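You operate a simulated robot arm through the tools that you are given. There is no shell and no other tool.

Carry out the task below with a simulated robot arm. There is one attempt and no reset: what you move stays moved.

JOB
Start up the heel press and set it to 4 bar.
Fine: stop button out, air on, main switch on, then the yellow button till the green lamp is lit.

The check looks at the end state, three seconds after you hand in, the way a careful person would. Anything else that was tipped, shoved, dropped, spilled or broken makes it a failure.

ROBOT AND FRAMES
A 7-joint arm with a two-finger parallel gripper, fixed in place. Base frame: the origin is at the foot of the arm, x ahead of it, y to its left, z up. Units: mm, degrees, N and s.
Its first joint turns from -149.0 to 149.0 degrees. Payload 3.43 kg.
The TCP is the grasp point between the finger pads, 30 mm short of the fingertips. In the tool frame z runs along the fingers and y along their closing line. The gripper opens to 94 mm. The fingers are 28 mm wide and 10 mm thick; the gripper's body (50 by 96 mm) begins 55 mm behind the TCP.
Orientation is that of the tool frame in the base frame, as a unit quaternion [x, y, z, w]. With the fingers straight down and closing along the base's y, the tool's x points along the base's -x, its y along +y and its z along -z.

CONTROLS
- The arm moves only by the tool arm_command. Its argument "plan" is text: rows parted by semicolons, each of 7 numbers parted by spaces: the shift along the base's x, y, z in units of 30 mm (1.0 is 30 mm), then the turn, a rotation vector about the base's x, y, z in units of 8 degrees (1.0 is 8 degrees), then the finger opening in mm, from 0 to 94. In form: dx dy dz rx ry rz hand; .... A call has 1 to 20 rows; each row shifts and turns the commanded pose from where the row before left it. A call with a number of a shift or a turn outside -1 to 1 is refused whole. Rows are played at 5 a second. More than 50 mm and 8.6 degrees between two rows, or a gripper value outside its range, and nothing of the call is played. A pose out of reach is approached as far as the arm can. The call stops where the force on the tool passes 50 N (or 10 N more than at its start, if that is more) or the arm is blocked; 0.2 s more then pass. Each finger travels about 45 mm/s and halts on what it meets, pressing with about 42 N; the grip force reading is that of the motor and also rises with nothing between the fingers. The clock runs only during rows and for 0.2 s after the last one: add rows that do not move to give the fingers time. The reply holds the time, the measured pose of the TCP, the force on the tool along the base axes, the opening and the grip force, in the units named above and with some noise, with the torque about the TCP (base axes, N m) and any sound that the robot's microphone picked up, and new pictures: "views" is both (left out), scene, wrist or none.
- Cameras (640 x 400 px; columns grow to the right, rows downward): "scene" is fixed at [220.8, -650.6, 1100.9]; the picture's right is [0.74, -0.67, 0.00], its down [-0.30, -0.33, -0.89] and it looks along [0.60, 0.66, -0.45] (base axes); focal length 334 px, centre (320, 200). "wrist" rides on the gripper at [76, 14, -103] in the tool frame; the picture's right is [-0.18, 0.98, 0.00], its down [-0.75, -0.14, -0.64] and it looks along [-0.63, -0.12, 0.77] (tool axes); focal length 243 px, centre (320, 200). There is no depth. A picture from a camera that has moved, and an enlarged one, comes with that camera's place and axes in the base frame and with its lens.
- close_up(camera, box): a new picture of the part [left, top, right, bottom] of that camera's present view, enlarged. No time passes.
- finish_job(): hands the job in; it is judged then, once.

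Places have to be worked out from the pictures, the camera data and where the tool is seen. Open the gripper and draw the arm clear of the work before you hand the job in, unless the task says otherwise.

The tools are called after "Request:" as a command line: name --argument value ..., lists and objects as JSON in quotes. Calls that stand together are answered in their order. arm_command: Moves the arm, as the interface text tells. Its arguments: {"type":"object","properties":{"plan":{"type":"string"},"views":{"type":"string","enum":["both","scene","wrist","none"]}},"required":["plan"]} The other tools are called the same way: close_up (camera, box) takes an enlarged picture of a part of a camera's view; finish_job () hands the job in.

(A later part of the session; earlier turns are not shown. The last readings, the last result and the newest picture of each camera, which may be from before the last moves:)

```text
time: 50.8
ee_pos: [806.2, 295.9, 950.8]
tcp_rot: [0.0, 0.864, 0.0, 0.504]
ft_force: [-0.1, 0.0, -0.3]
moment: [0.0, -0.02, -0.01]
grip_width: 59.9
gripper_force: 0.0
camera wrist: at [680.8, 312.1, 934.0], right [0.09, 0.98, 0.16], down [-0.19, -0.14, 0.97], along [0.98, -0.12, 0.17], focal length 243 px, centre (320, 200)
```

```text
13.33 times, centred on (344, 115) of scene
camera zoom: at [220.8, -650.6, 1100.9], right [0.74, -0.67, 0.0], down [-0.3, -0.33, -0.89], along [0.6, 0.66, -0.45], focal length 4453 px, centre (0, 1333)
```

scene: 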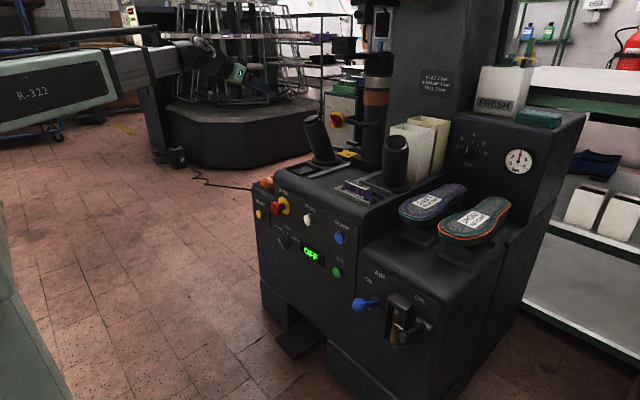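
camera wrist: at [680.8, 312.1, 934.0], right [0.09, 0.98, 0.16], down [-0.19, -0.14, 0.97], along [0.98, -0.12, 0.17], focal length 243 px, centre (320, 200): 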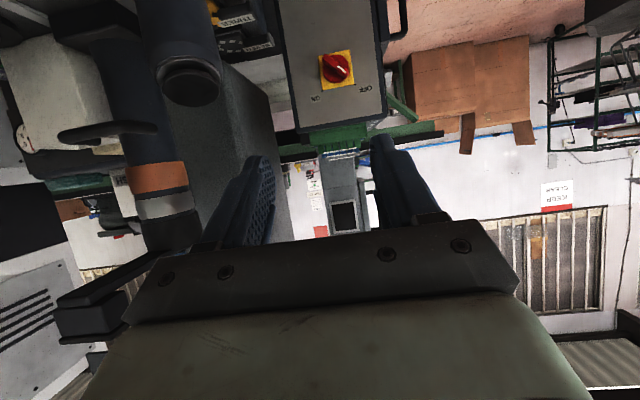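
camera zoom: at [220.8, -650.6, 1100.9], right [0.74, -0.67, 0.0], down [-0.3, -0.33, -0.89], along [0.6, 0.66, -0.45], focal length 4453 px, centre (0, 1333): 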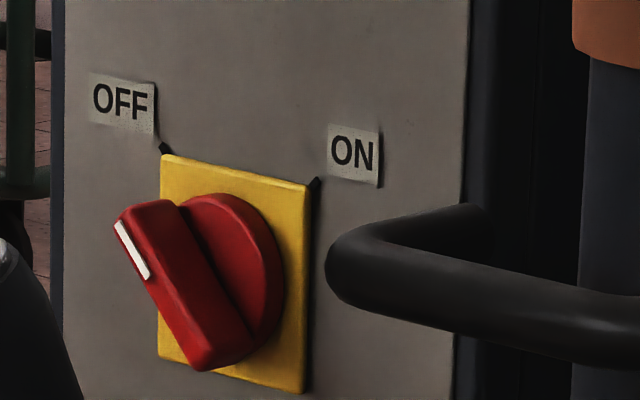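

The main switch fin is centred at about (1177, 322, 773), pointing 45° up-left to OFF, with ON 45° up-right. The plate is at x≈1203 and faces -x. I'll move to a near-horizontal standoff rolled -45° so the fingers can straddle the fin.

Request:
arm_command --plan "0.5 0.1 0 0 -0.9 0 60; 0.5 0.1 0 0 -0.9 0 60; 0.5 0.1 0 0 -0.9 0 60; 0.9 0.1 -0.5 -0.94 0 0 54; 0.9 0.1 -0.6 -0.94 0 0 54; 0.9 0.1 -0.6 -0.94 0 0 54; 0.9 0.1 -0.6 -0.94 0 0 54; 0.9 0.1 -0.6 -0.94 0 0 54; 0.9 0.1 -0.6 -0.93 0 0 54; 0 0 0 0 0 0 54"

```text
time: 53.0
ee_pos: [1016.0, 324.5, 847.6]
tcp_rot: [-0.253, 0.696, -0.289, 0.607]
ft_force: [-1.3, -1.4, 0.1]
moment: [0.02, -0.02, 0.02]
grip_width: 53.9
gripper_force: 0.1
camera wrist: at [904.6, 291.2, 792.0], right [0.03, 0.82, -0.57], down [-0.53, 0.49, 0.69], along [0.85, 0.28, 0.45], focal length 243 px, centre (320, 200)
```

scene: 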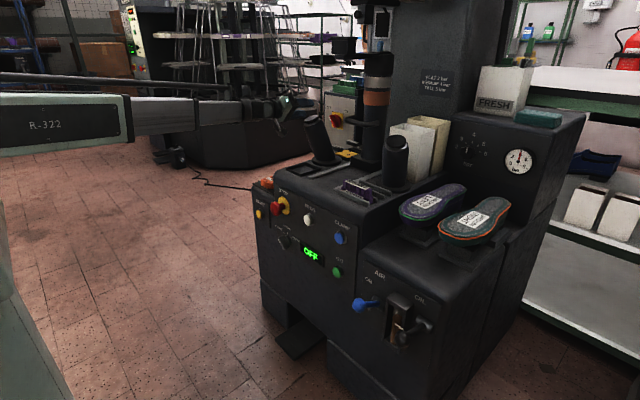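
wrist: 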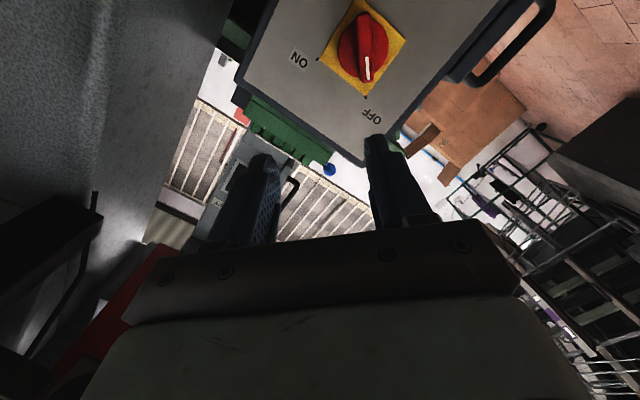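

The fin looks aligned with the gap between the fingers. I'll zoom in to refine its centre.

Request:
close_up --camera "wrist" --box '[302, 0, 430, 80]'

Request:
close_up --camera "scene" --box '[240, 70, 368, 150]'

```text
5.00 times, centred on (366, 40) of wrist
camera zoom: at [904.6, 291.2, 792.0], right [0.03, 0.82, -0.57], down [-0.53, 0.49, 0.69], along [0.85, 0.28, 0.45], focal length 1213 px, centre (90, 1000)
```

zoom: 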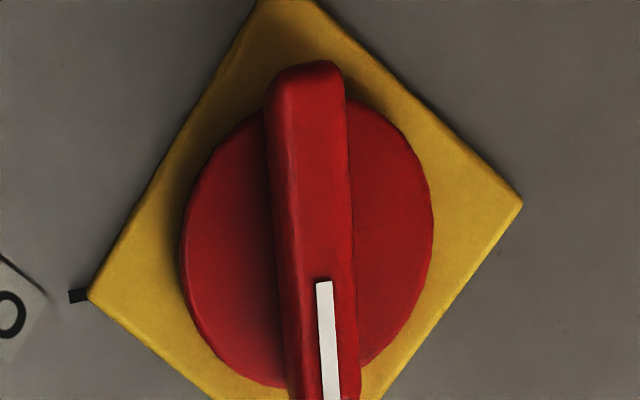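

```text
5.00 times, centred on (304, 110) of scene
camera zoom: at [220.8, -650.6, 1100.9], right [0.74, -0.67, 0.0], down [-0.3, -0.33, -0.89], along [0.6, 0.66, -0.45], focal length 1670 px, centre (400, 650)
```

zoom: 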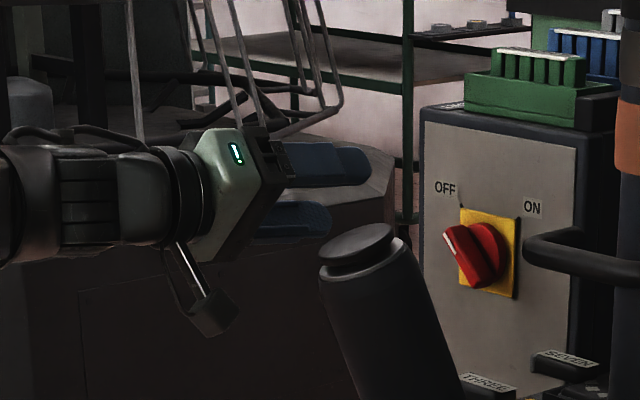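

Request:
close_up --camera "wrist" --box '[286, 0, 446, 100]'

```text
4.00 times, centred on (366, 50) of wrist
camera zoom: at [904.6, 291.2, 792.0], right [0.03, 0.82, -0.57], down [-0.53, 0.49, 0.69], along [0.85, 0.28, 0.45], focal length 970 px, centre (136, 800)
```

zoom: 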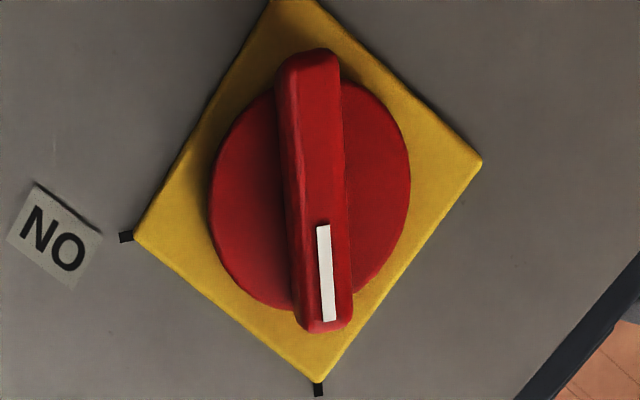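

The fin centre is confirmed at about (1180, 322, 771). I'll drop to the standoff and advance to about 15 mm short of the grip depth.

Request:
arm_command --plan "0.6 0.08 -0.75 0 0 0 54; 0.6 0.08 -0.75 0 0 0 54; 0.6 0.08 -0.74 0 0 0 54; 0.62 -0.04 -0.06 0 0 0 54; 0.62 -0.06 -0.06 0 0 0 54; 0.62 -0.06 -0.06 0 0 0 54; 0.62 -0.06 -0.06 0 0 0 54; 0 0 0 0 0 0 54"

Request:
close_up --camera "wrist" --box '[220, 60, 444, 200]'

Request:
close_up --camera "scene" --box '[240, 70, 400, 170]'

```text
time: 54.8
ee_pos: [1143.9, 323.6, 771.8]
tcp_rot: [-0.252, 0.696, -0.289, 0.606]
ft_force: [0.1, 0.1, 0.9]
moment: [-0.04, -0.02, 0.03]
grip_width: 54.0
gripper_force: 0.0
camera wrist: at [1031.1, 291.4, 717.0], right [0.03, 0.82, -0.57], down [-0.53, 0.49, 0.69], along [0.85, 0.28, 0.45], focal length 243 px, centre (320, 200)
```

scene: 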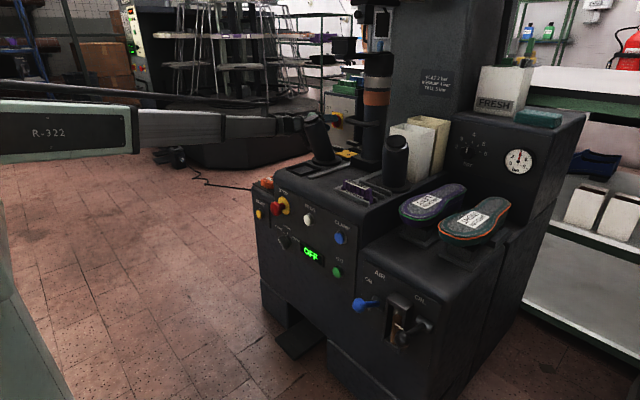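
wrist: 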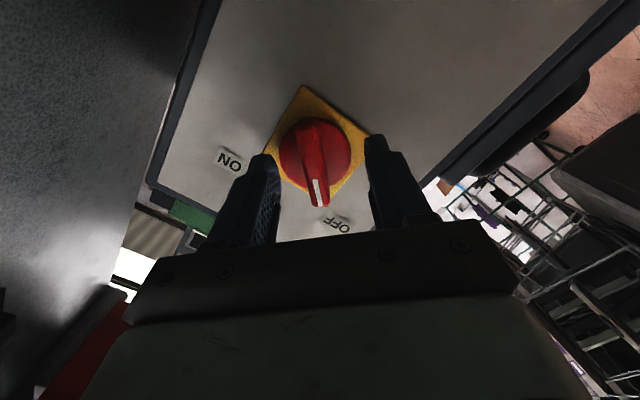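

```text
2.86 times, centred on (332, 130) of wrist
camera zoom: at [1031.1, 291.4, 717.0], right [0.03, 0.82, -0.57], down [-0.53, 0.49, 0.69], along [0.85, 0.28, 0.45], focal length 693 px, centre (286, 400)
```

zoom: 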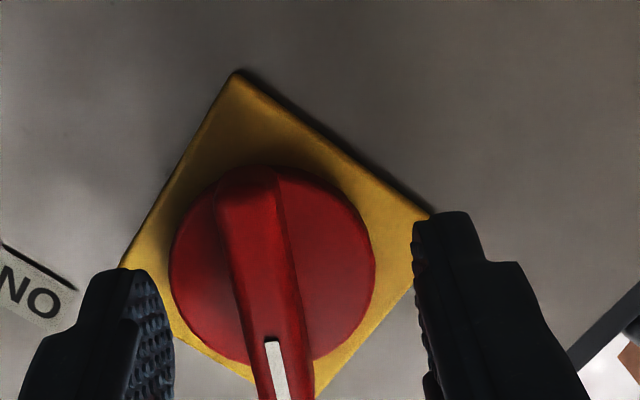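

```text
4.00 times, centred on (320, 120) of scene
camera zoom: at [220.8, -650.6, 1100.9], right [0.74, -0.67, 0.0], down [-0.3, -0.33, -0.89], along [0.6, 0.66, -0.45], focal length 1336 px, centre (320, 520)
```

zoom: 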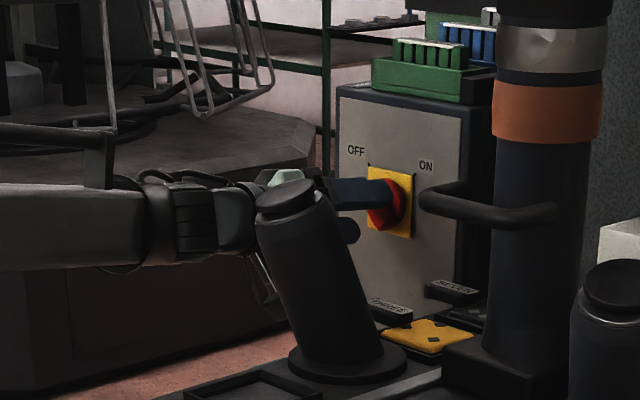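

The fin lies between the fingers. I'll advance 18 mm and close on it.

Request:
arm_command --plan "0.3 -0.03 -0.02 0 0 0 54; 0.3 -0.03 -0.02 0 0 0 54; 0 0 0 0 0 0 5; 0 0 0 0 0 0 5; 0 0 0 0 0 0 5; 0 0 0 0 0 0 5; 0 0 0 0 0 0 5" --views "wrist"

Request:
close_up --camera "wrist" --box '[220, 60, 444, 200]'

```text
time: 56.4
ee_pos: [1159.5, 319.3, 774.0]
tcp_rot: [-0.248, 0.696, -0.291, 0.607]
ft_force: [7.4, -21.4, 27.6]
moment: [0.24, -0.7, 0.61]
grip_width: 17.1
gripper_force: 45.1
camera wrist: at [1049.0, 287.7, 718.7], right [0.03, 0.82, -0.57], down [-0.53, 0.49, 0.69], along [0.85, 0.28, 0.45], focal length 243 px, centre (320, 200)
```

wrist: 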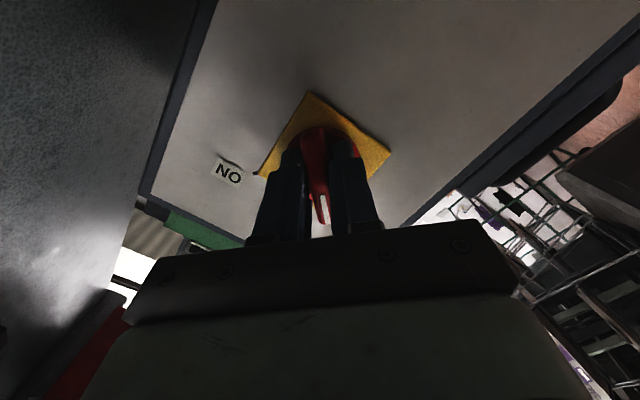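

```text
2.86 times, centred on (332, 130) of wrist
camera zoom: at [1049.0, 287.7, 718.7], right [0.03, 0.82, -0.57], down [-0.53, 0.49, 0.69], along [0.85, 0.28, 0.45], focal length 693 px, centre (286, 400)
```

zoom: 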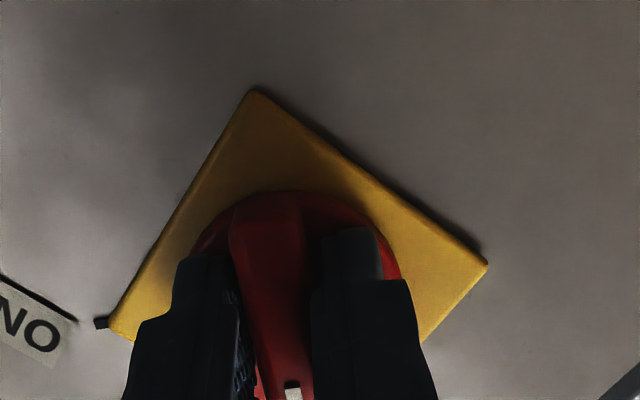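

The fin is gripped (17 mm, 45 N) with the TCP nearly on its axis. I'll relax the side load and rotate clockwise 32°, checking forces.

Request:
arm_command --plan "0 -0.08 0.1 0 0 0 5; 0 0 0 1 0 0 5; 0 0 0 1 0 0 5; 0 0 0 1 0 0 5; 0 0 0 1 0 0 5; 0 0 0 0 0 0 5" --views "wrist"

Request:
close_up --camera "wrist" --box '[220, 60, 444, 200]'

```text
time: 57.8
ee_pos: [1158.4, 317.6, 773.3]
tcp_rot: [-0.074, 0.749, -0.085, 0.652]
ft_force: [-44.2, -10.0, -1.8]
moment: [-0.04, -0.67, 0.24]
grip_width: 12.7
gripper_force: 44.6
camera wrist: at [1046.0, 321.2, 709.2], right [0.02, 1.0, -0.04], down [-0.53, 0.05, 0.85], along [0.85, 0.0, 0.53], focal length 243 px, centre (320, 200)
```

wrist: 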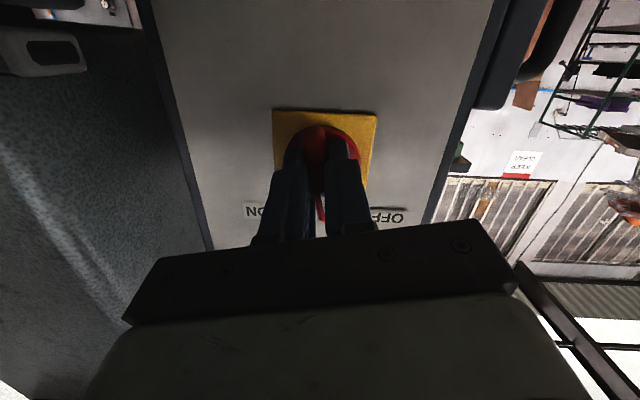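

```text
2.86 times, centred on (332, 130) of wrist
camera zoom: at [1046.0, 321.2, 709.2], right [0.02, 1.0, -0.04], down [-0.53, 0.05, 0.85], along [0.85, 0.0, 0.53], focal length 693 px, centre (286, 400)
```

zoom: 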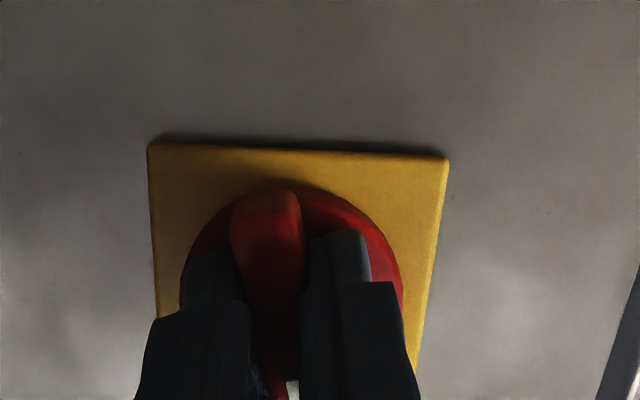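

The fin is turning with the gripper (now near vertical), but Fx is −44 N from pressing on the disc. I'll ease back 2.5 mm and continue.

Request:
arm_command --plan "-0.08 0.03 0 0 0 0 5; 0 0 0 1 0 0 5; 0 0 0 1 0 0 5; 0 0 0 1 0 0 5; 0 0 0 0 0 0 5" --views "wrist"

Request:
close_up --camera "wrist" --box '[220, 60, 444, 200]'

```text
time: 59.0
ee_pos: [1157.7, 320.3, 773.8]
tcp_rot: [0.064, 0.751, 0.073, 0.654]
ft_force: [-19.9, -9.3, -2.8]
moment: [-0.02, -0.09, -0.09]
grip_width: 12.8
gripper_force: 44.8
camera wrist: at [1046.0, 347.8, 714.7], right [0.03, 0.93, 0.37], down [-0.53, -0.3, 0.79], along [0.85, -0.22, 0.49], focal length 243 px, centre (320, 200)
```

wrist: 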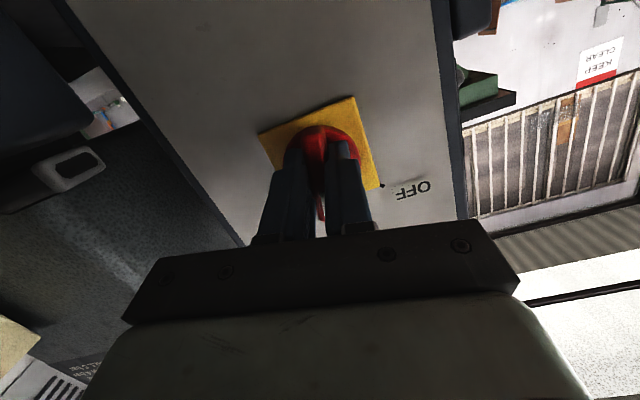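

```text
2.86 times, centred on (332, 130) of wrist
camera zoom: at [1046.0, 347.8, 714.7], right [0.03, 0.93, 0.37], down [-0.53, -0.3, 0.79], along [0.85, -0.22, 0.49], focal length 693 px, centre (286, 400)
```

zoom: 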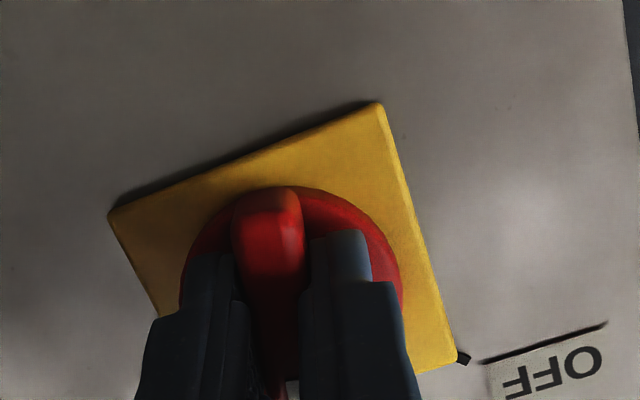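

Turned to +11°. I'll continue another 34°, easing back slightly more in x.

Request:
arm_command --plan "-0.05 0.01 0 1 0 0 5; 0 0 0 1 0 0 5; 0 0 0 1 0 0 5; 0 0 0 1 0 0 5; 0 0 0 0.3 0 0 5; 0 0 0 0 0 0 5" --views "both"

Request:
close_up --camera "scene" --box '[240, 70, 400, 170]'

Request:
close_up --camera "scene" --box '[250, 170, 378, 250]'

```text
time: 60.4
ee_pos: [1157.9, 321.6, 775.0]
tcp_rot: [0.253, 0.696, 0.291, 0.606]
ft_force: [27.6, 4.4, 9.8]
moment: [-0.37, 0.17, 0.24]
grip_width: 12.9
gripper_force: 44.8
camera wrist: at [1046.0, 376.4, 739.7], right [0.02, 0.56, 0.83], down [-0.53, -0.69, 0.49], along [0.85, -0.45, 0.28], focal length 243 px, centre (320, 200)
```

scene: 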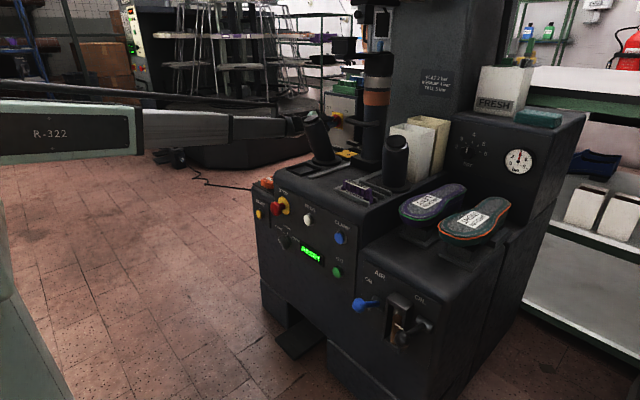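
wrist: 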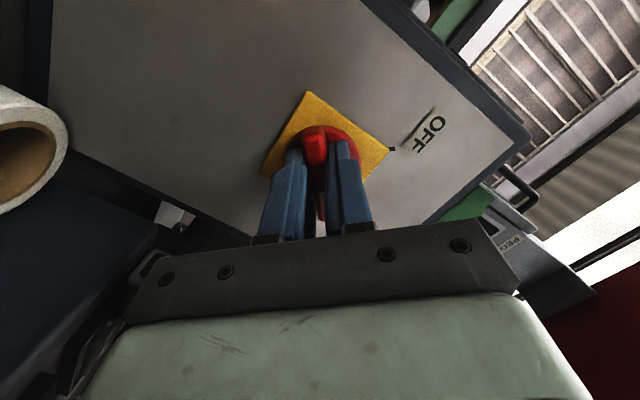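

```text
4.00 times, centred on (320, 120) of scene
camera zoom: at [220.8, -650.6, 1100.9], right [0.74, -0.67, 0.0], down [-0.3, -0.33, -0.89], along [0.6, 0.66, -0.45], focal length 1336 px, centre (320, 520)
```

zoom: 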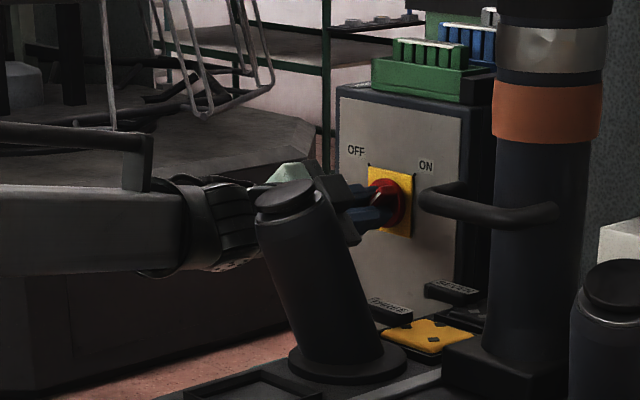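

```text
5.00 times, centred on (314, 210) of scene
camera zoom: at [220.8, -650.6, 1100.9], right [0.74, -0.67, 0.0], down [-0.3, -0.33, -0.89], along [0.6, 0.66, -0.45], focal length 1670 px, centre (350, 150)
```

zoom: 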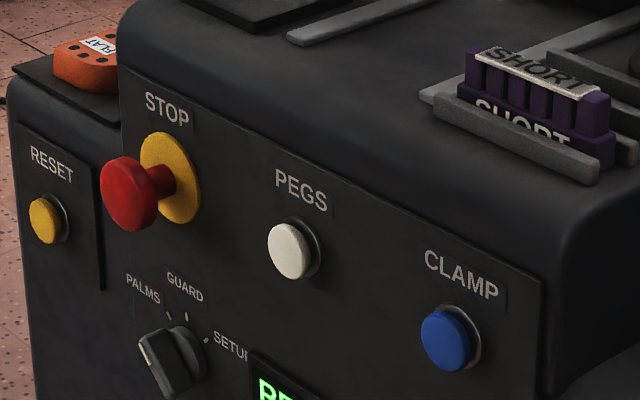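

The display has changed to "RE…" (reset), so the main switch is on. I'll open and withdraw straight back.

Request:
arm_command --plan "0 0 0 0 0 0 50; 0 0 0 0 0 0 50; 0 0 0 0 0 0 50; -0.7 -0.03 0.06 0 0 0 50; -0.8 0 0.08 0 0 0 50; -0.9 0.1 0.3 -0.5 0 0 50; -0.9 0.1 0.6 -1 0 0 50; -0.9 0 0.8 -1 0 0 50; -0.9 0 1 -1 0 0 50; -0.9 0 1 -1 0 0 50; -0.9 0 1 -1 0 0 50; 0 0 0 0 0 0 50" --views "both"

Request:
close_up --camera "scene" --box '[312, 95, 376, 135]'

Request:
close_up --camera "scene" --box '[250, 190, 378, 270]'

```text
time: 63.0
ee_pos: [949.5, 326.9, 918.1]
tcp_rot: [0.008, 0.754, 0.008, 0.657]
ft_force: [-0.3, -1.0, 0.5]
moment: [-0.01, 0.0, 0.02]
grip_width: 49.8
gripper_force: 0.0
camera wrist: at [838.7, 344.4, 856.5], right [0.03, 0.98, 0.21], down [-0.53, -0.16, 0.83], along [0.85, -0.13, 0.52], focal length 243 px, centre (320, 200)
```

scene: 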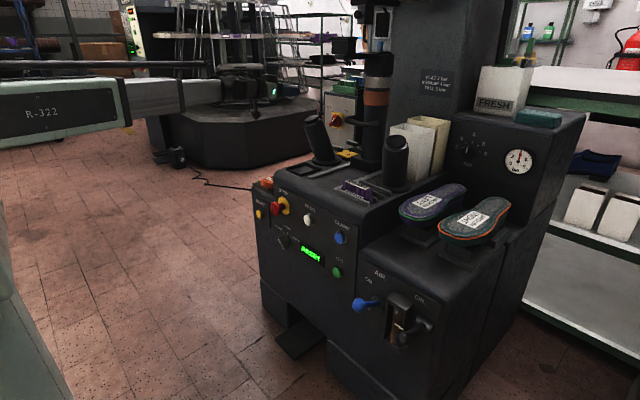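
wrist: 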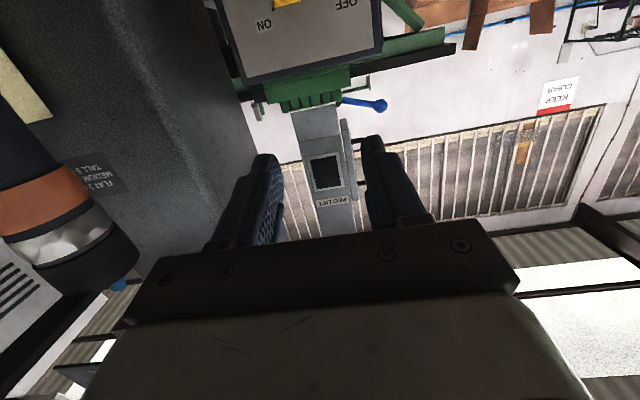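

```text
10.00 times, centred on (344, 115) of scene
camera zoom: at [220.8, -650.6, 1100.9], right [0.74, -0.67, 0.0], down [-0.3, -0.33, -0.89], along [0.6, 0.66, -0.45], focal length 3340 px, centre (80, 1050)
```

zoom: 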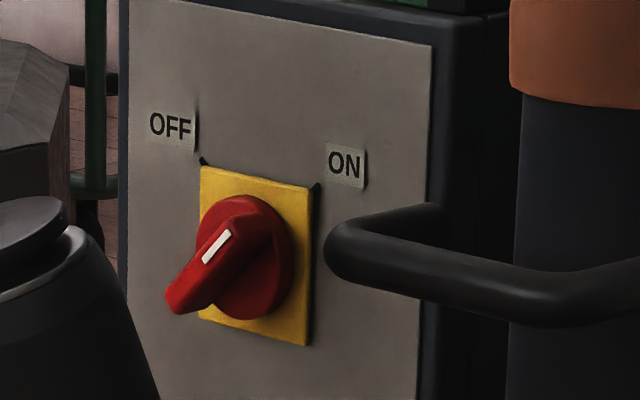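

```text
5.00 times, centred on (314, 230) of scene
camera zoom: at [220.8, -650.6, 1100.9], right [0.74, -0.67, 0.0], down [-0.3, -0.33, -0.89], along [0.6, 0.66, -0.45], focal length 1670 px, centre (350, 50)
```

zoom: 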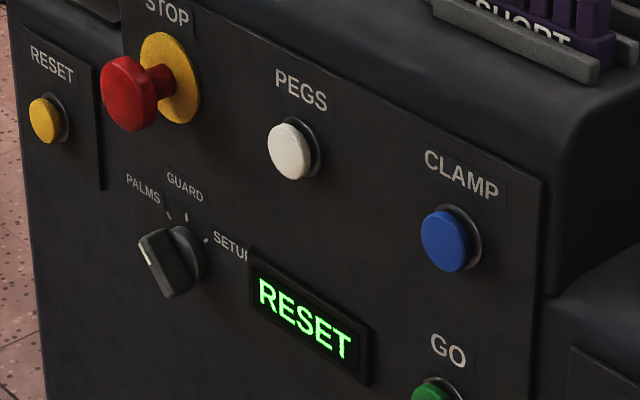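

The main switch is at ON and the display asks for RESET. I'll retreat, close the fingers and move in front of the yellow RESET button.

Request:
arm_command --plan "-1 0 0 0 0.6 0 40; -1 0 0 0 0.6 0 30; -1 0 0 0 0.6 0 20; -1 0 0 0 0.6 0 10; -1 0 0 0 0.6 0 0; -1 0 0 0 0.6 0 0; -0.5 -0.15 -1 0 0 0 0; -0.5 -0.15 -1 0 0 0 0; -0.5 -0.15 -1 0 0 0 0; -0.5 -0.15 -1 0 0 0 0; -0.4 -0.15 -1 0 0 0 0; -0.4 -0.15 -1 0 0 0 0; -0.4 -0.15 -1 0 0 0 0; -0.4 -0.15 -1 0 0 0 0; 0 0 -1 0 0 0 0; 0 0 -1 0 0 0 0; 0 0 0 0 0 0 0"

```text
time: 66.5
ee_pos: [661.4, 290.3, 618.4]
tcp_rot: [0.01, 0.893, 0.007, 0.449]
ft_force: [-0.4, 0.2, -0.3]
moment: [-0.01, -0.01, 0.01]
grip_width: 0.0
gripper_force: 33.2
camera wrist: at [534.5, 307.2, 617.1], right [0.12, 0.98, 0.17], down [-0.07, -0.16, 0.98], along [0.99, -0.13, 0.05], focal length 243 px, centre (320, 200)
```

scene: 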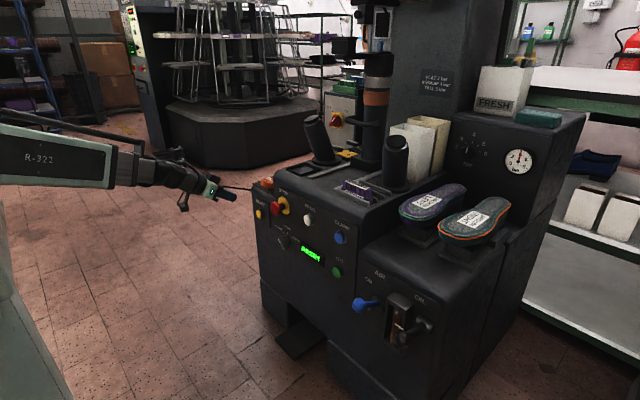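
wrist: 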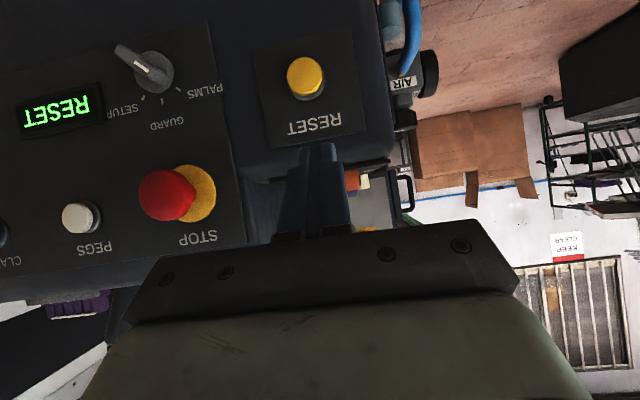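

The RESET cap is at about (765, 283, 512). I'll descend to that height with closed fingertips and stop about 12 mm in front of it.

Request:
arm_command --plan "0 -0.08 -1 0 0 0 0; 0 -0.08 -1 0 0 0 0; 0 -0.08 -1 0 0 0 0; 0.5 0 -0.28 0 0 0 0; 0.7 0 0 0 0 0 0; 0.6 0 0 0 0 0 0; 0 0 0 0 0 0 0"

Request:
close_up --camera "scene" --box '[220, 180, 316, 240]'

Request:
close_up --camera "wrist" --box '[220, 60, 444, 200]'

```text
time: 68.2
ee_pos: [715.4, 284.2, 519.2]
tcp_rot: [0.009, 0.894, 0.007, 0.449]
ft_force: [0.4, -0.5, 0.5]
moment: [0.0, -0.03, -0.01]
grip_width: 0.2
gripper_force: 33.0
camera wrist: at [588.1, 301.0, 518.9], right [0.12, 0.98, 0.17], down [-0.07, -0.16, 0.98], along [0.99, -0.13, 0.05], focal length 243 px, centre (320, 200)
```

scene: 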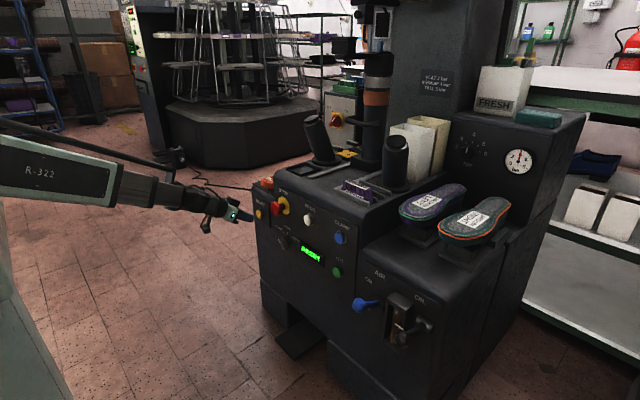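
wrist: 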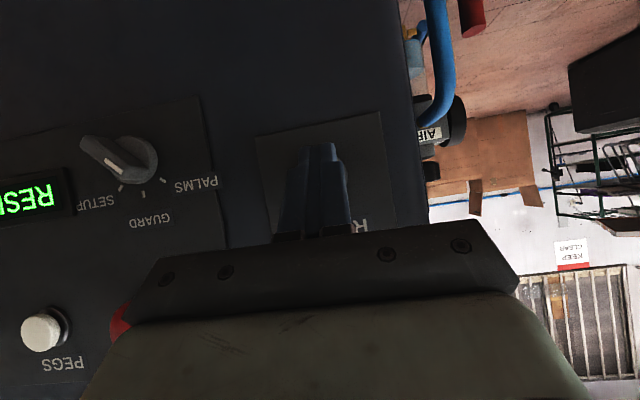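

```text
6.67 times, centred on (268, 210) of scene
camera zoom: at [220.8, -650.6, 1100.9], right [0.74, -0.67, 0.0], down [-0.3, -0.33, -0.89], along [0.6, 0.66, -0.45], focal length 2227 px, centre (667, 133)
```

zoom: 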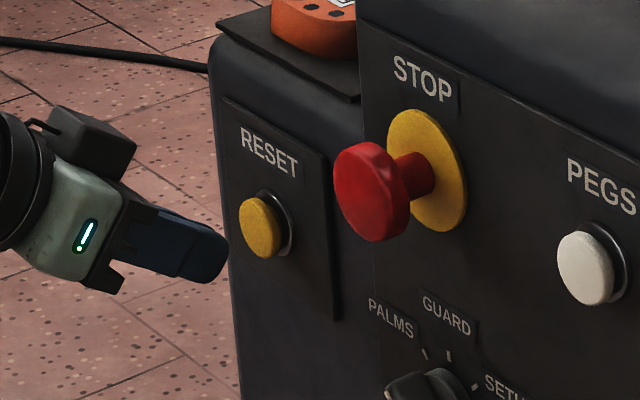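

```text
2.86 times, centred on (332, 130) of wrist
camera zoom: at [588.1, 301.0, 518.9], right [0.12, 0.98, 0.17], down [-0.07, -0.16, 0.98], along [0.99, -0.13, 0.05], focal length 693 px, centre (286, 400)
```

zoom: 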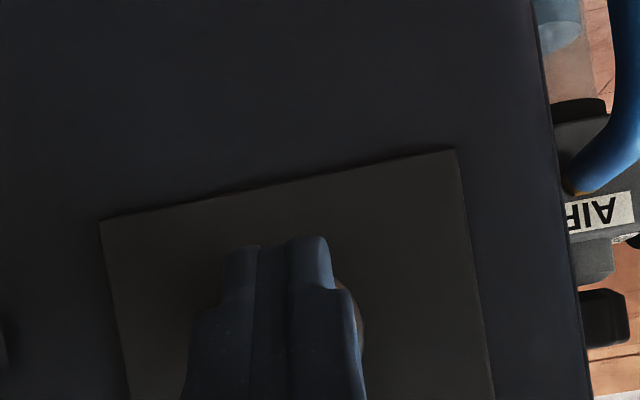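

The tips are slightly low and toward -y of the button, so I'll correct by +5 mm y and +3 mm z, then press gently in small steps.

Request:
arm_command --plan "0 0.16 0.1 0 0 0 0; 0.3 0 0 0 0 0 0; 0.2 0 0 0 0 0 0; 0.1 0 0 0 0 0 0; 0 0 0 0 0 0 0" --views "scene"

Request:
close_up --camera "scene" --box '[230, 180, 358, 260]'

```text
time: 69.3
ee_pos: [732.5, 286.9, 523.2]
tcp_rot: [0.01, 0.894, 0.006, 0.449]
ft_force: [-3.4, 0.3, 0.1]
moment: [0.0, 0.05, 0.06]
grip_width: 0.0
gripper_force: 32.9
```

scene: 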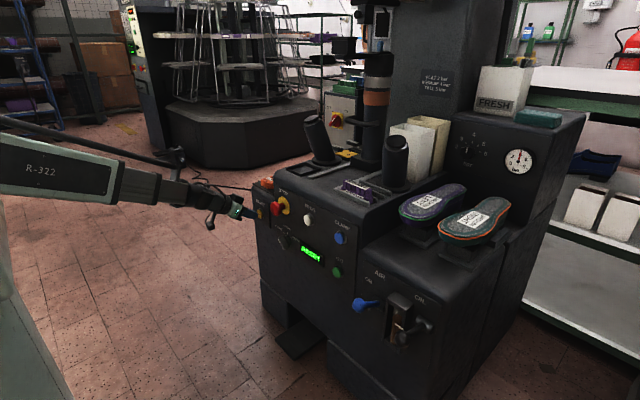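

```text
5.00 times, centred on (294, 220) of scene
camera zoom: at [220.8, -650.6, 1100.9], right [0.74, -0.67, 0.0], down [-0.3, -0.33, -0.89], along [0.6, 0.66, -0.45], focal length 1670 px, centre (450, 100)
```

zoom: 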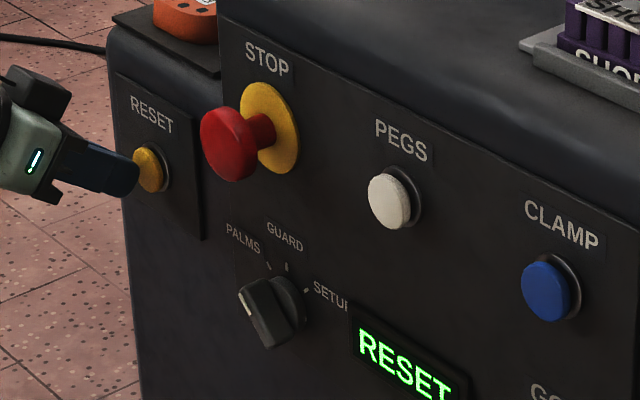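

Contact has just begun (Fx −3 N), centred on the button. I'll press in small steps and hold.

Request:
arm_command --plan "0.1 0 0 0 0 0 0; 0.1 0 0 0 0 0 0; 0 0 0 0 0 0 0; 0 0 0 0 0 0 0" --views "scene"

Request:
close_up --camera "scene" --box '[230, 180, 390, 280]'

```text
time: 70.3
ee_pos: [739.0, 286.4, 524.0]
tcp_rot: [0.011, 0.894, 0.007, 0.449]
ft_force: [-26.8, 1.7, -1.4]
moment: [0.03, 0.22, 0.09]
grip_width: 0.1
gripper_force: 33.0
heard: click
```

scene: 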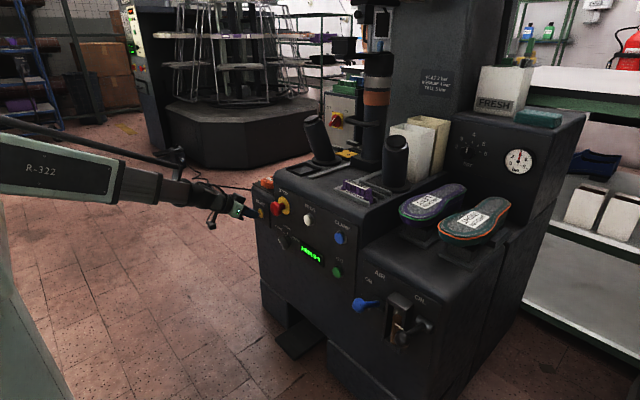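

```text
4.00 times, centred on (310, 230) of scene
camera zoom: at [220.8, -650.6, 1100.9], right [0.74, -0.67, 0.0], down [-0.3, -0.33, -0.89], along [0.6, 0.66, -0.45], focal length 1336 px, centre (360, 80)
```

zoom: 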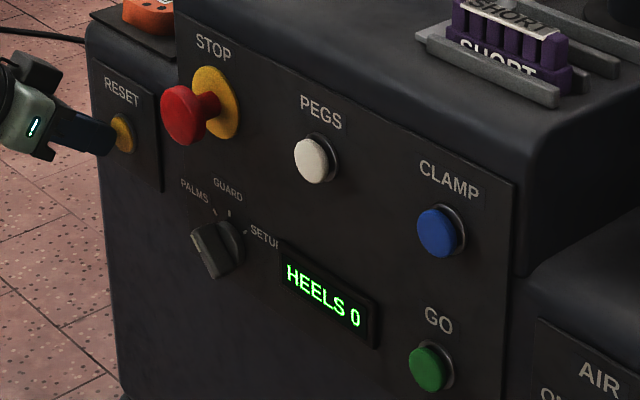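

There was a click and the display now reads "HEELS 0". I'll keep holding a bit and check for the green lamp.

Request:
arm_command --plan "0 0 0 0 0 0 0; 0 0 0 0 0 0 0; 0 0 0 0 0 0 0; 0 0 0 0 0 0 0; 0 0 0 0 0 0 0" --views "both"

Request:
close_up --camera "scene" --box '[300, 230, 380, 280]'

Request:
close_up --camera "scene" --box '[300, 0, 428, 80]'

Request:
close_up --camera "scene" --box '[400, 0, 640, 150]'

```text
time: 71.5
ee_pos: [737.6, 287.1, 522.4]
tcp_rot: [0.01, 0.894, 0.007, 0.448]
ft_force: [-29.4, 0.7, -4.3]
moment: [0.08, 0.31, 0.06]
grip_width: 0.0
gripper_force: 32.6
camera wrist: at [611.3, 304.4, 522.7], right [0.12, 0.98, 0.17], down [-0.07, -0.16, 0.98], along [0.99, -0.13, 0.05], focal length 243 px, centre (320, 200)
```

scene: 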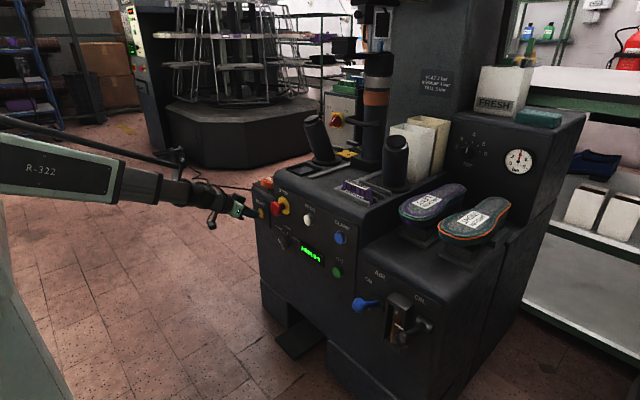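
wrist: 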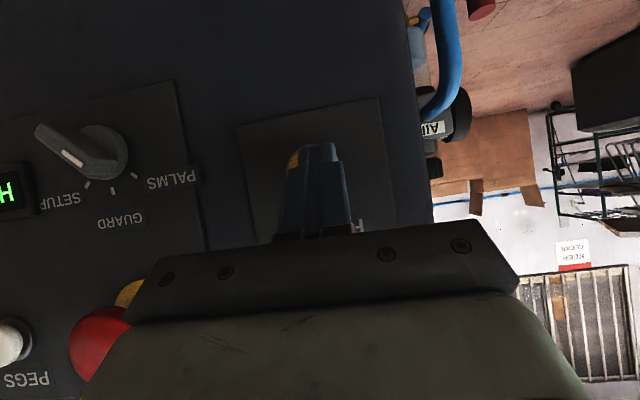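

```text
8.00 times, centred on (340, 255) of scene
camera zoom: at [220.8, -650.6, 1100.9], right [0.74, -0.67, 0.0], down [-0.3, -0.33, -0.89], along [0.6, 0.66, -0.45], focal length 2672 px, centre (160, -240)
```

zoom: 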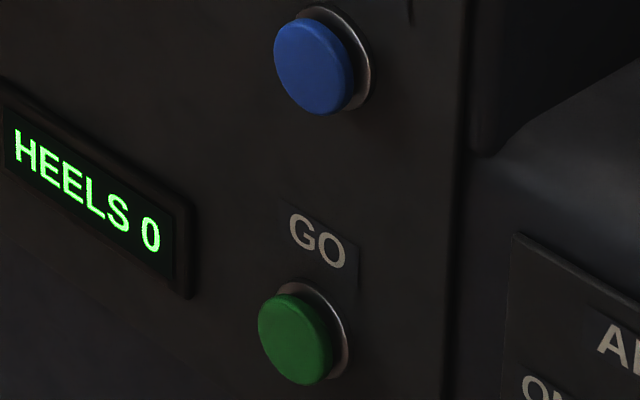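

```text
5.00 times, centred on (364, 40) of scene
camera zoom: at [220.8, -650.6, 1100.9], right [0.74, -0.67, 0.0], down [-0.3, -0.33, -0.89], along [0.6, 0.66, -0.45], focal length 1670 px, centre (100, 1000)
```

zoom: 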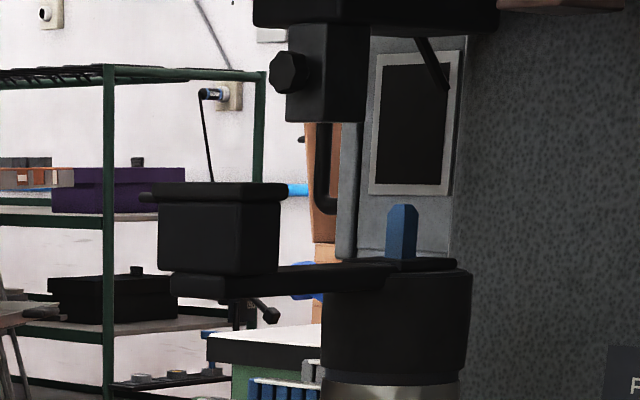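

```text
2.67 times, centred on (520, 75) of scene
camera zoom: at [220.8, -650.6, 1100.9], right [0.74, -0.67, 0.0], down [-0.3, -0.33, -0.89], along [0.6, 0.66, -0.45], focal length 891 px, centre (-213, 533)
```

zoom: 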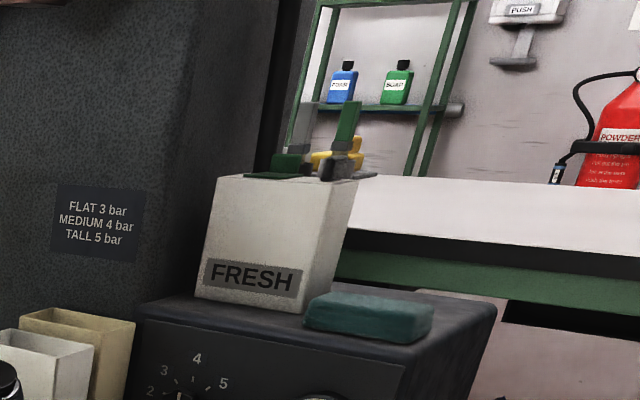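

The display stays at HEELS 0. I'll back off the button and check that the state persists, then look for the lamp higher up on the machine.

Request:
arm_command --plan "-0.5 0 0 0 0 0 0; -1 0 0 0 0 0 0; -0.5 0 0.5 0 0 0 0; 0 0 1 0 -0.5 0 0; 0 0 1 0 -0.5 0 0; 0 0 1 0 -0.5 0 0; 0 -0.5 1 0 -0.5 0 0; 0 -0.5 1 0 -0.5 0 0; 0.3 -0.5 1 0 -0.5 0 0; 0.3 -0.5 1 0 -0.5 0 0; 0 0 0 0 0 0 0" --views "both"

Request:
close_up --camera "scene" --box '[240, 180, 400, 280]'

```text
time: 74.0
ee_pos: [696.3, 226.5, 747.3]
tcp_rot: [0.007, 0.758, 0.01, 0.653]
ft_force: [0.6, 0.1, 0.0]
moment: [0.01, 0.01, -0.02]
grip_width: 0.2
gripper_force: 32.4
camera wrist: at [584.5, 243.8, 686.2], right [0.03, 0.98, 0.21], down [-0.52, -0.16, 0.84], along [0.85, -0.13, 0.51], focal length 243 px, centre (320, 200)
```

scene: 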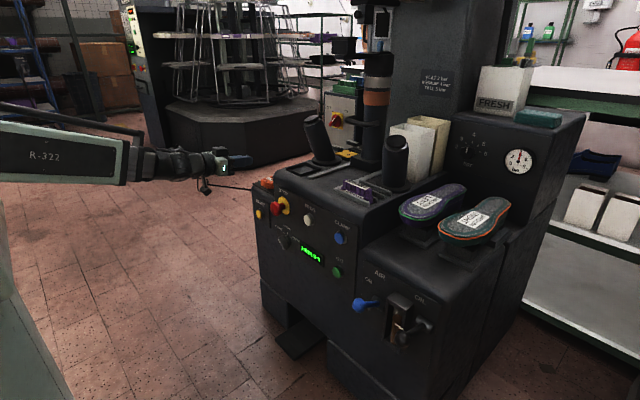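
wrist: 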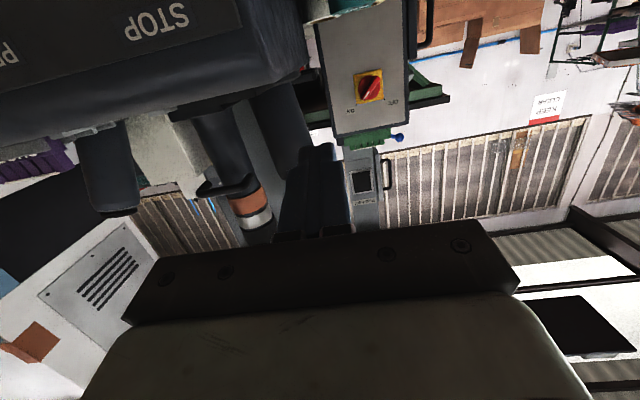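

```text
4.00 times, centred on (320, 230) of scene
camera zoom: at [220.8, -650.6, 1100.9], right [0.74, -0.67, 0.0], down [-0.3, -0.33, -0.89], along [0.6, 0.66, -0.45], focal length 1336 px, centre (320, 80)
```

zoom: 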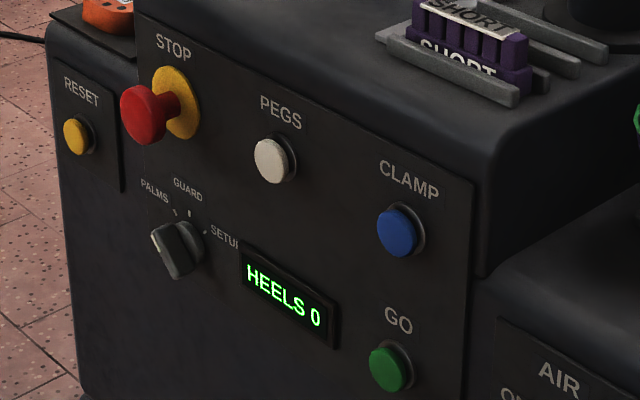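

The state persists after release (HEELS 0). I'll tilt the wrist camera upward toward the top of the press to find the green lamp.

Request:
arm_command --plan "0 -0.5 0.5 0 -0.9 -0.3 0; 0 -0.5 0.5 0 -0.9 -0.3 0; 0 -0.5 0.5 0 -0.9 -0.3 0; 0 -0.5 0.5 0 -0.9 -0.3 0; 0 0 0 0 0 0 0" --views "both"

```text
time: 75.2
ee_pos: [695.8, 167.2, 809.2]
tcp_rot: [0.068, 0.569, -0.043, 0.818]
ft_force: [-0.1, -0.3, -0.1]
moment: [0.02, 0.0, 0.01]
grip_width: 0.0
gripper_force: 32.8
camera wrist: at [631.2, 200.3, 702.1], right [0.08, 0.97, 0.23], down [-0.88, -0.04, 0.48], along [0.47, -0.25, 0.85], focal length 243 px, centre (320, 200)
```

scene: 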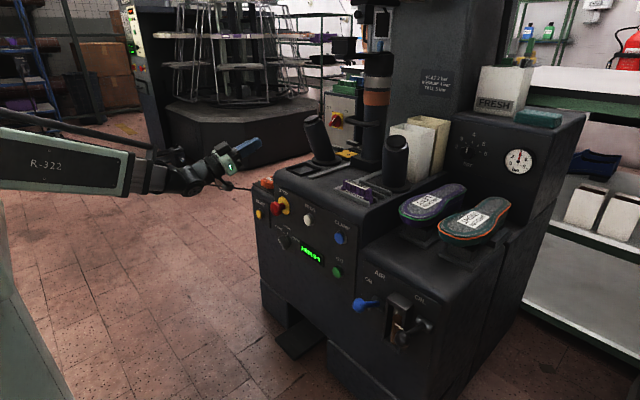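
wrist: 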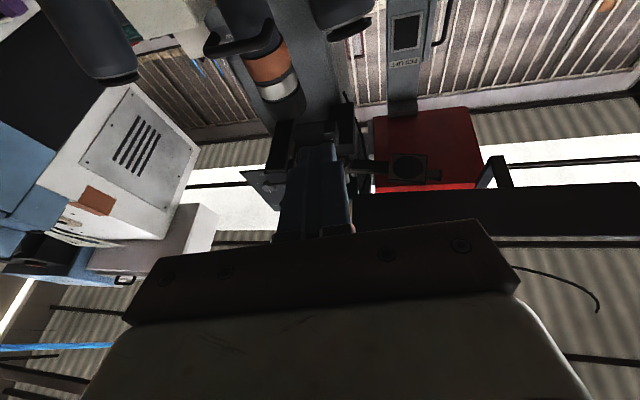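

The press head is behind the closed fingers. I'll open them and shift sideways for a clear view of the upper part.

Request:
arm_command --plan "0 -0.5 0 0 0 0.6 94; 0 -1 0 0 0 0.6 94; 0 -1 0 0 0 0.6 94; 0 -1 0 0 0 0.5 94; 0 -1 0 0 0 0.5 94; 0 0 0 0 0 0 94" --views "wrist"

Request:
close_up --camera "wrist" --box '[140, 40, 460, 240]'

```text
time: 76.5
ee_pos: [690.8, 117.9, 808.3]
tcp_rot: [0.016, 0.578, 0.044, 0.815]
ft_force: [-0.7, 0.2, 0.6]
moment: [0.03, 0.01, -0.02]
grip_width: 93.9
gripper_force: 0.0
out of reach, approached as far as the arm can: row 3, 4, 5
camera wrist: at [618.9, 139.2, 703.5], right [-0.11, 0.96, 0.25], down [-0.85, -0.22, 0.48], along [0.52, -0.16, 0.84], focal length 243 px, centre (320, 200)
```

wrist: 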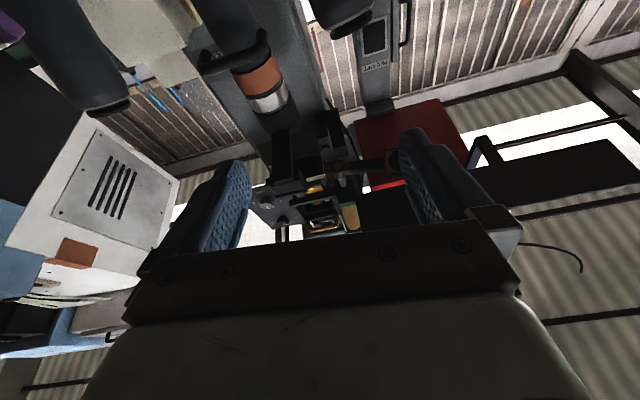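

```text
2.00 times, centred on (300, 140) of wrist
camera zoom: at [618.9, 139.2, 703.5], right [-0.11, 0.96, 0.25], down [-0.85, -0.22, 0.48], along [0.52, -0.16, 0.84], focal length 485 px, centre (360, 320)
```

zoom: 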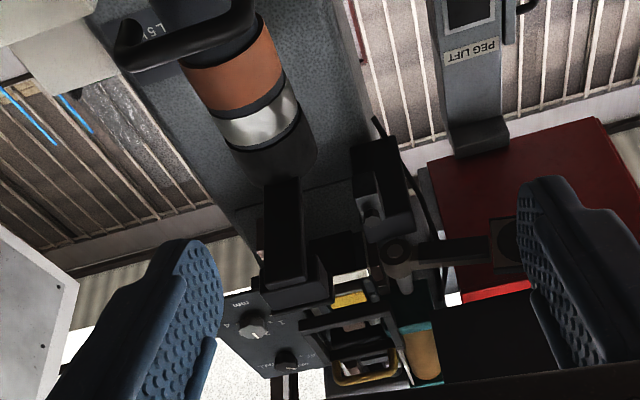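

Request:
close_up --camera "wrist" --box '[240, 130, 400, 230]'

Request:
close_up --camera "wrist" --box '[300, 90, 460, 190]'

```text
4.00 times, centred on (320, 180) of wrist
camera zoom: at [618.9, 139.2, 703.5], right [-0.11, 0.96, 0.25], down [-0.85, -0.22, 0.48], along [0.52, -0.16, 0.84], focal length 970 px, centre (320, 280)
```

zoom: 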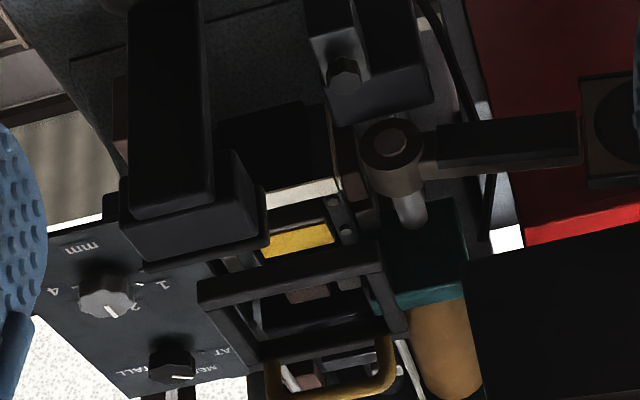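

```text
4.00 times, centred on (380, 140) of wrist
camera zoom: at [618.9, 139.2, 703.5], right [-0.11, 0.96, 0.25], down [-0.85, -0.22, 0.48], along [0.52, -0.16, 0.84], focal length 970 px, centre (80, 440)
```

zoom: 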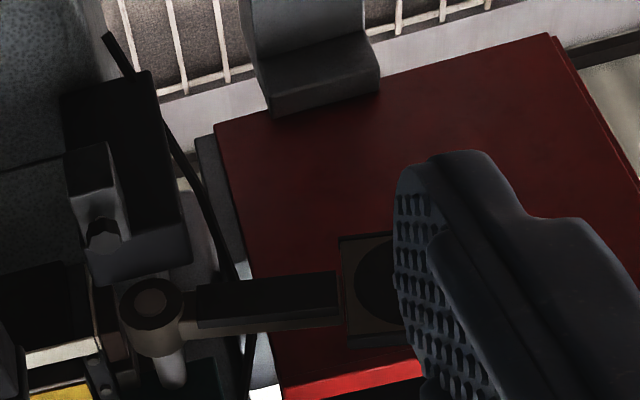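

The head carries more controls higher up. I'll pitch the camera a bit further up to see the rest of it.

Request:
arm_command --plan "0 0 -0.5 0 -0.9 0 94; 0 0 -0.5 0 -0.9 0 94; 0 0 -0.3 0 -0.9 0 94; 0 0 0 0 0 0 94" --views "wrist"

Request:
close_up --camera "wrist" --box '[160, 40, 480, 240]'

```text
time: 77.5
ee_pos: [677.6, 170.1, 774.0]
tcp_rot: [0.025, 0.418, 0.039, 0.907]
ft_force: [0.8, -0.7, -0.6]
moment: [0.02, 0.01, 0.01]
grip_width: 94.0
gripper_force: 0.2
out of reach, approached as far as the arm can: row 1, 2, 3
camera wrist: at [648.9, 194.2, 649.7], right [-0.17, 0.96, 0.21], down [-0.97, -0.2, 0.14], along [0.18, -0.18, 0.97], focal length 243 px, centre (320, 200)
```

wrist: 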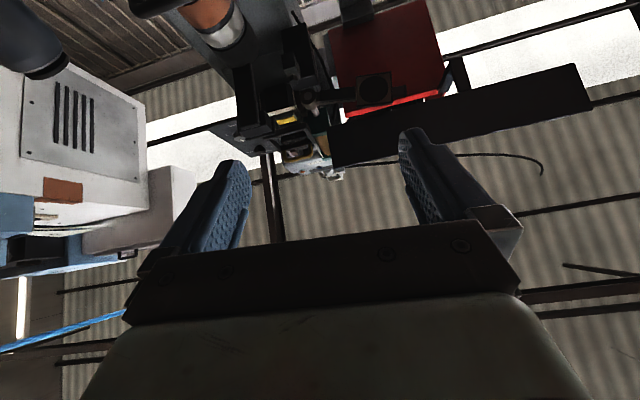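

```text
2.00 times, centred on (320, 140) of wrist
camera zoom: at [648.9, 194.2, 649.7], right [-0.17, 0.96, 0.21], down [-0.97, -0.2, 0.14], along [0.18, -0.18, 0.97], focal length 485 px, centre (320, 320)
```

zoom: 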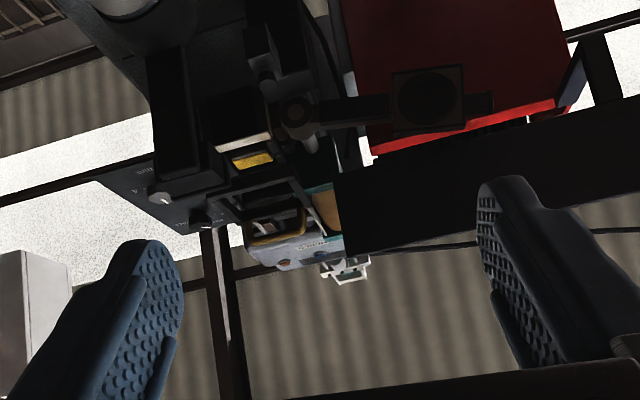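

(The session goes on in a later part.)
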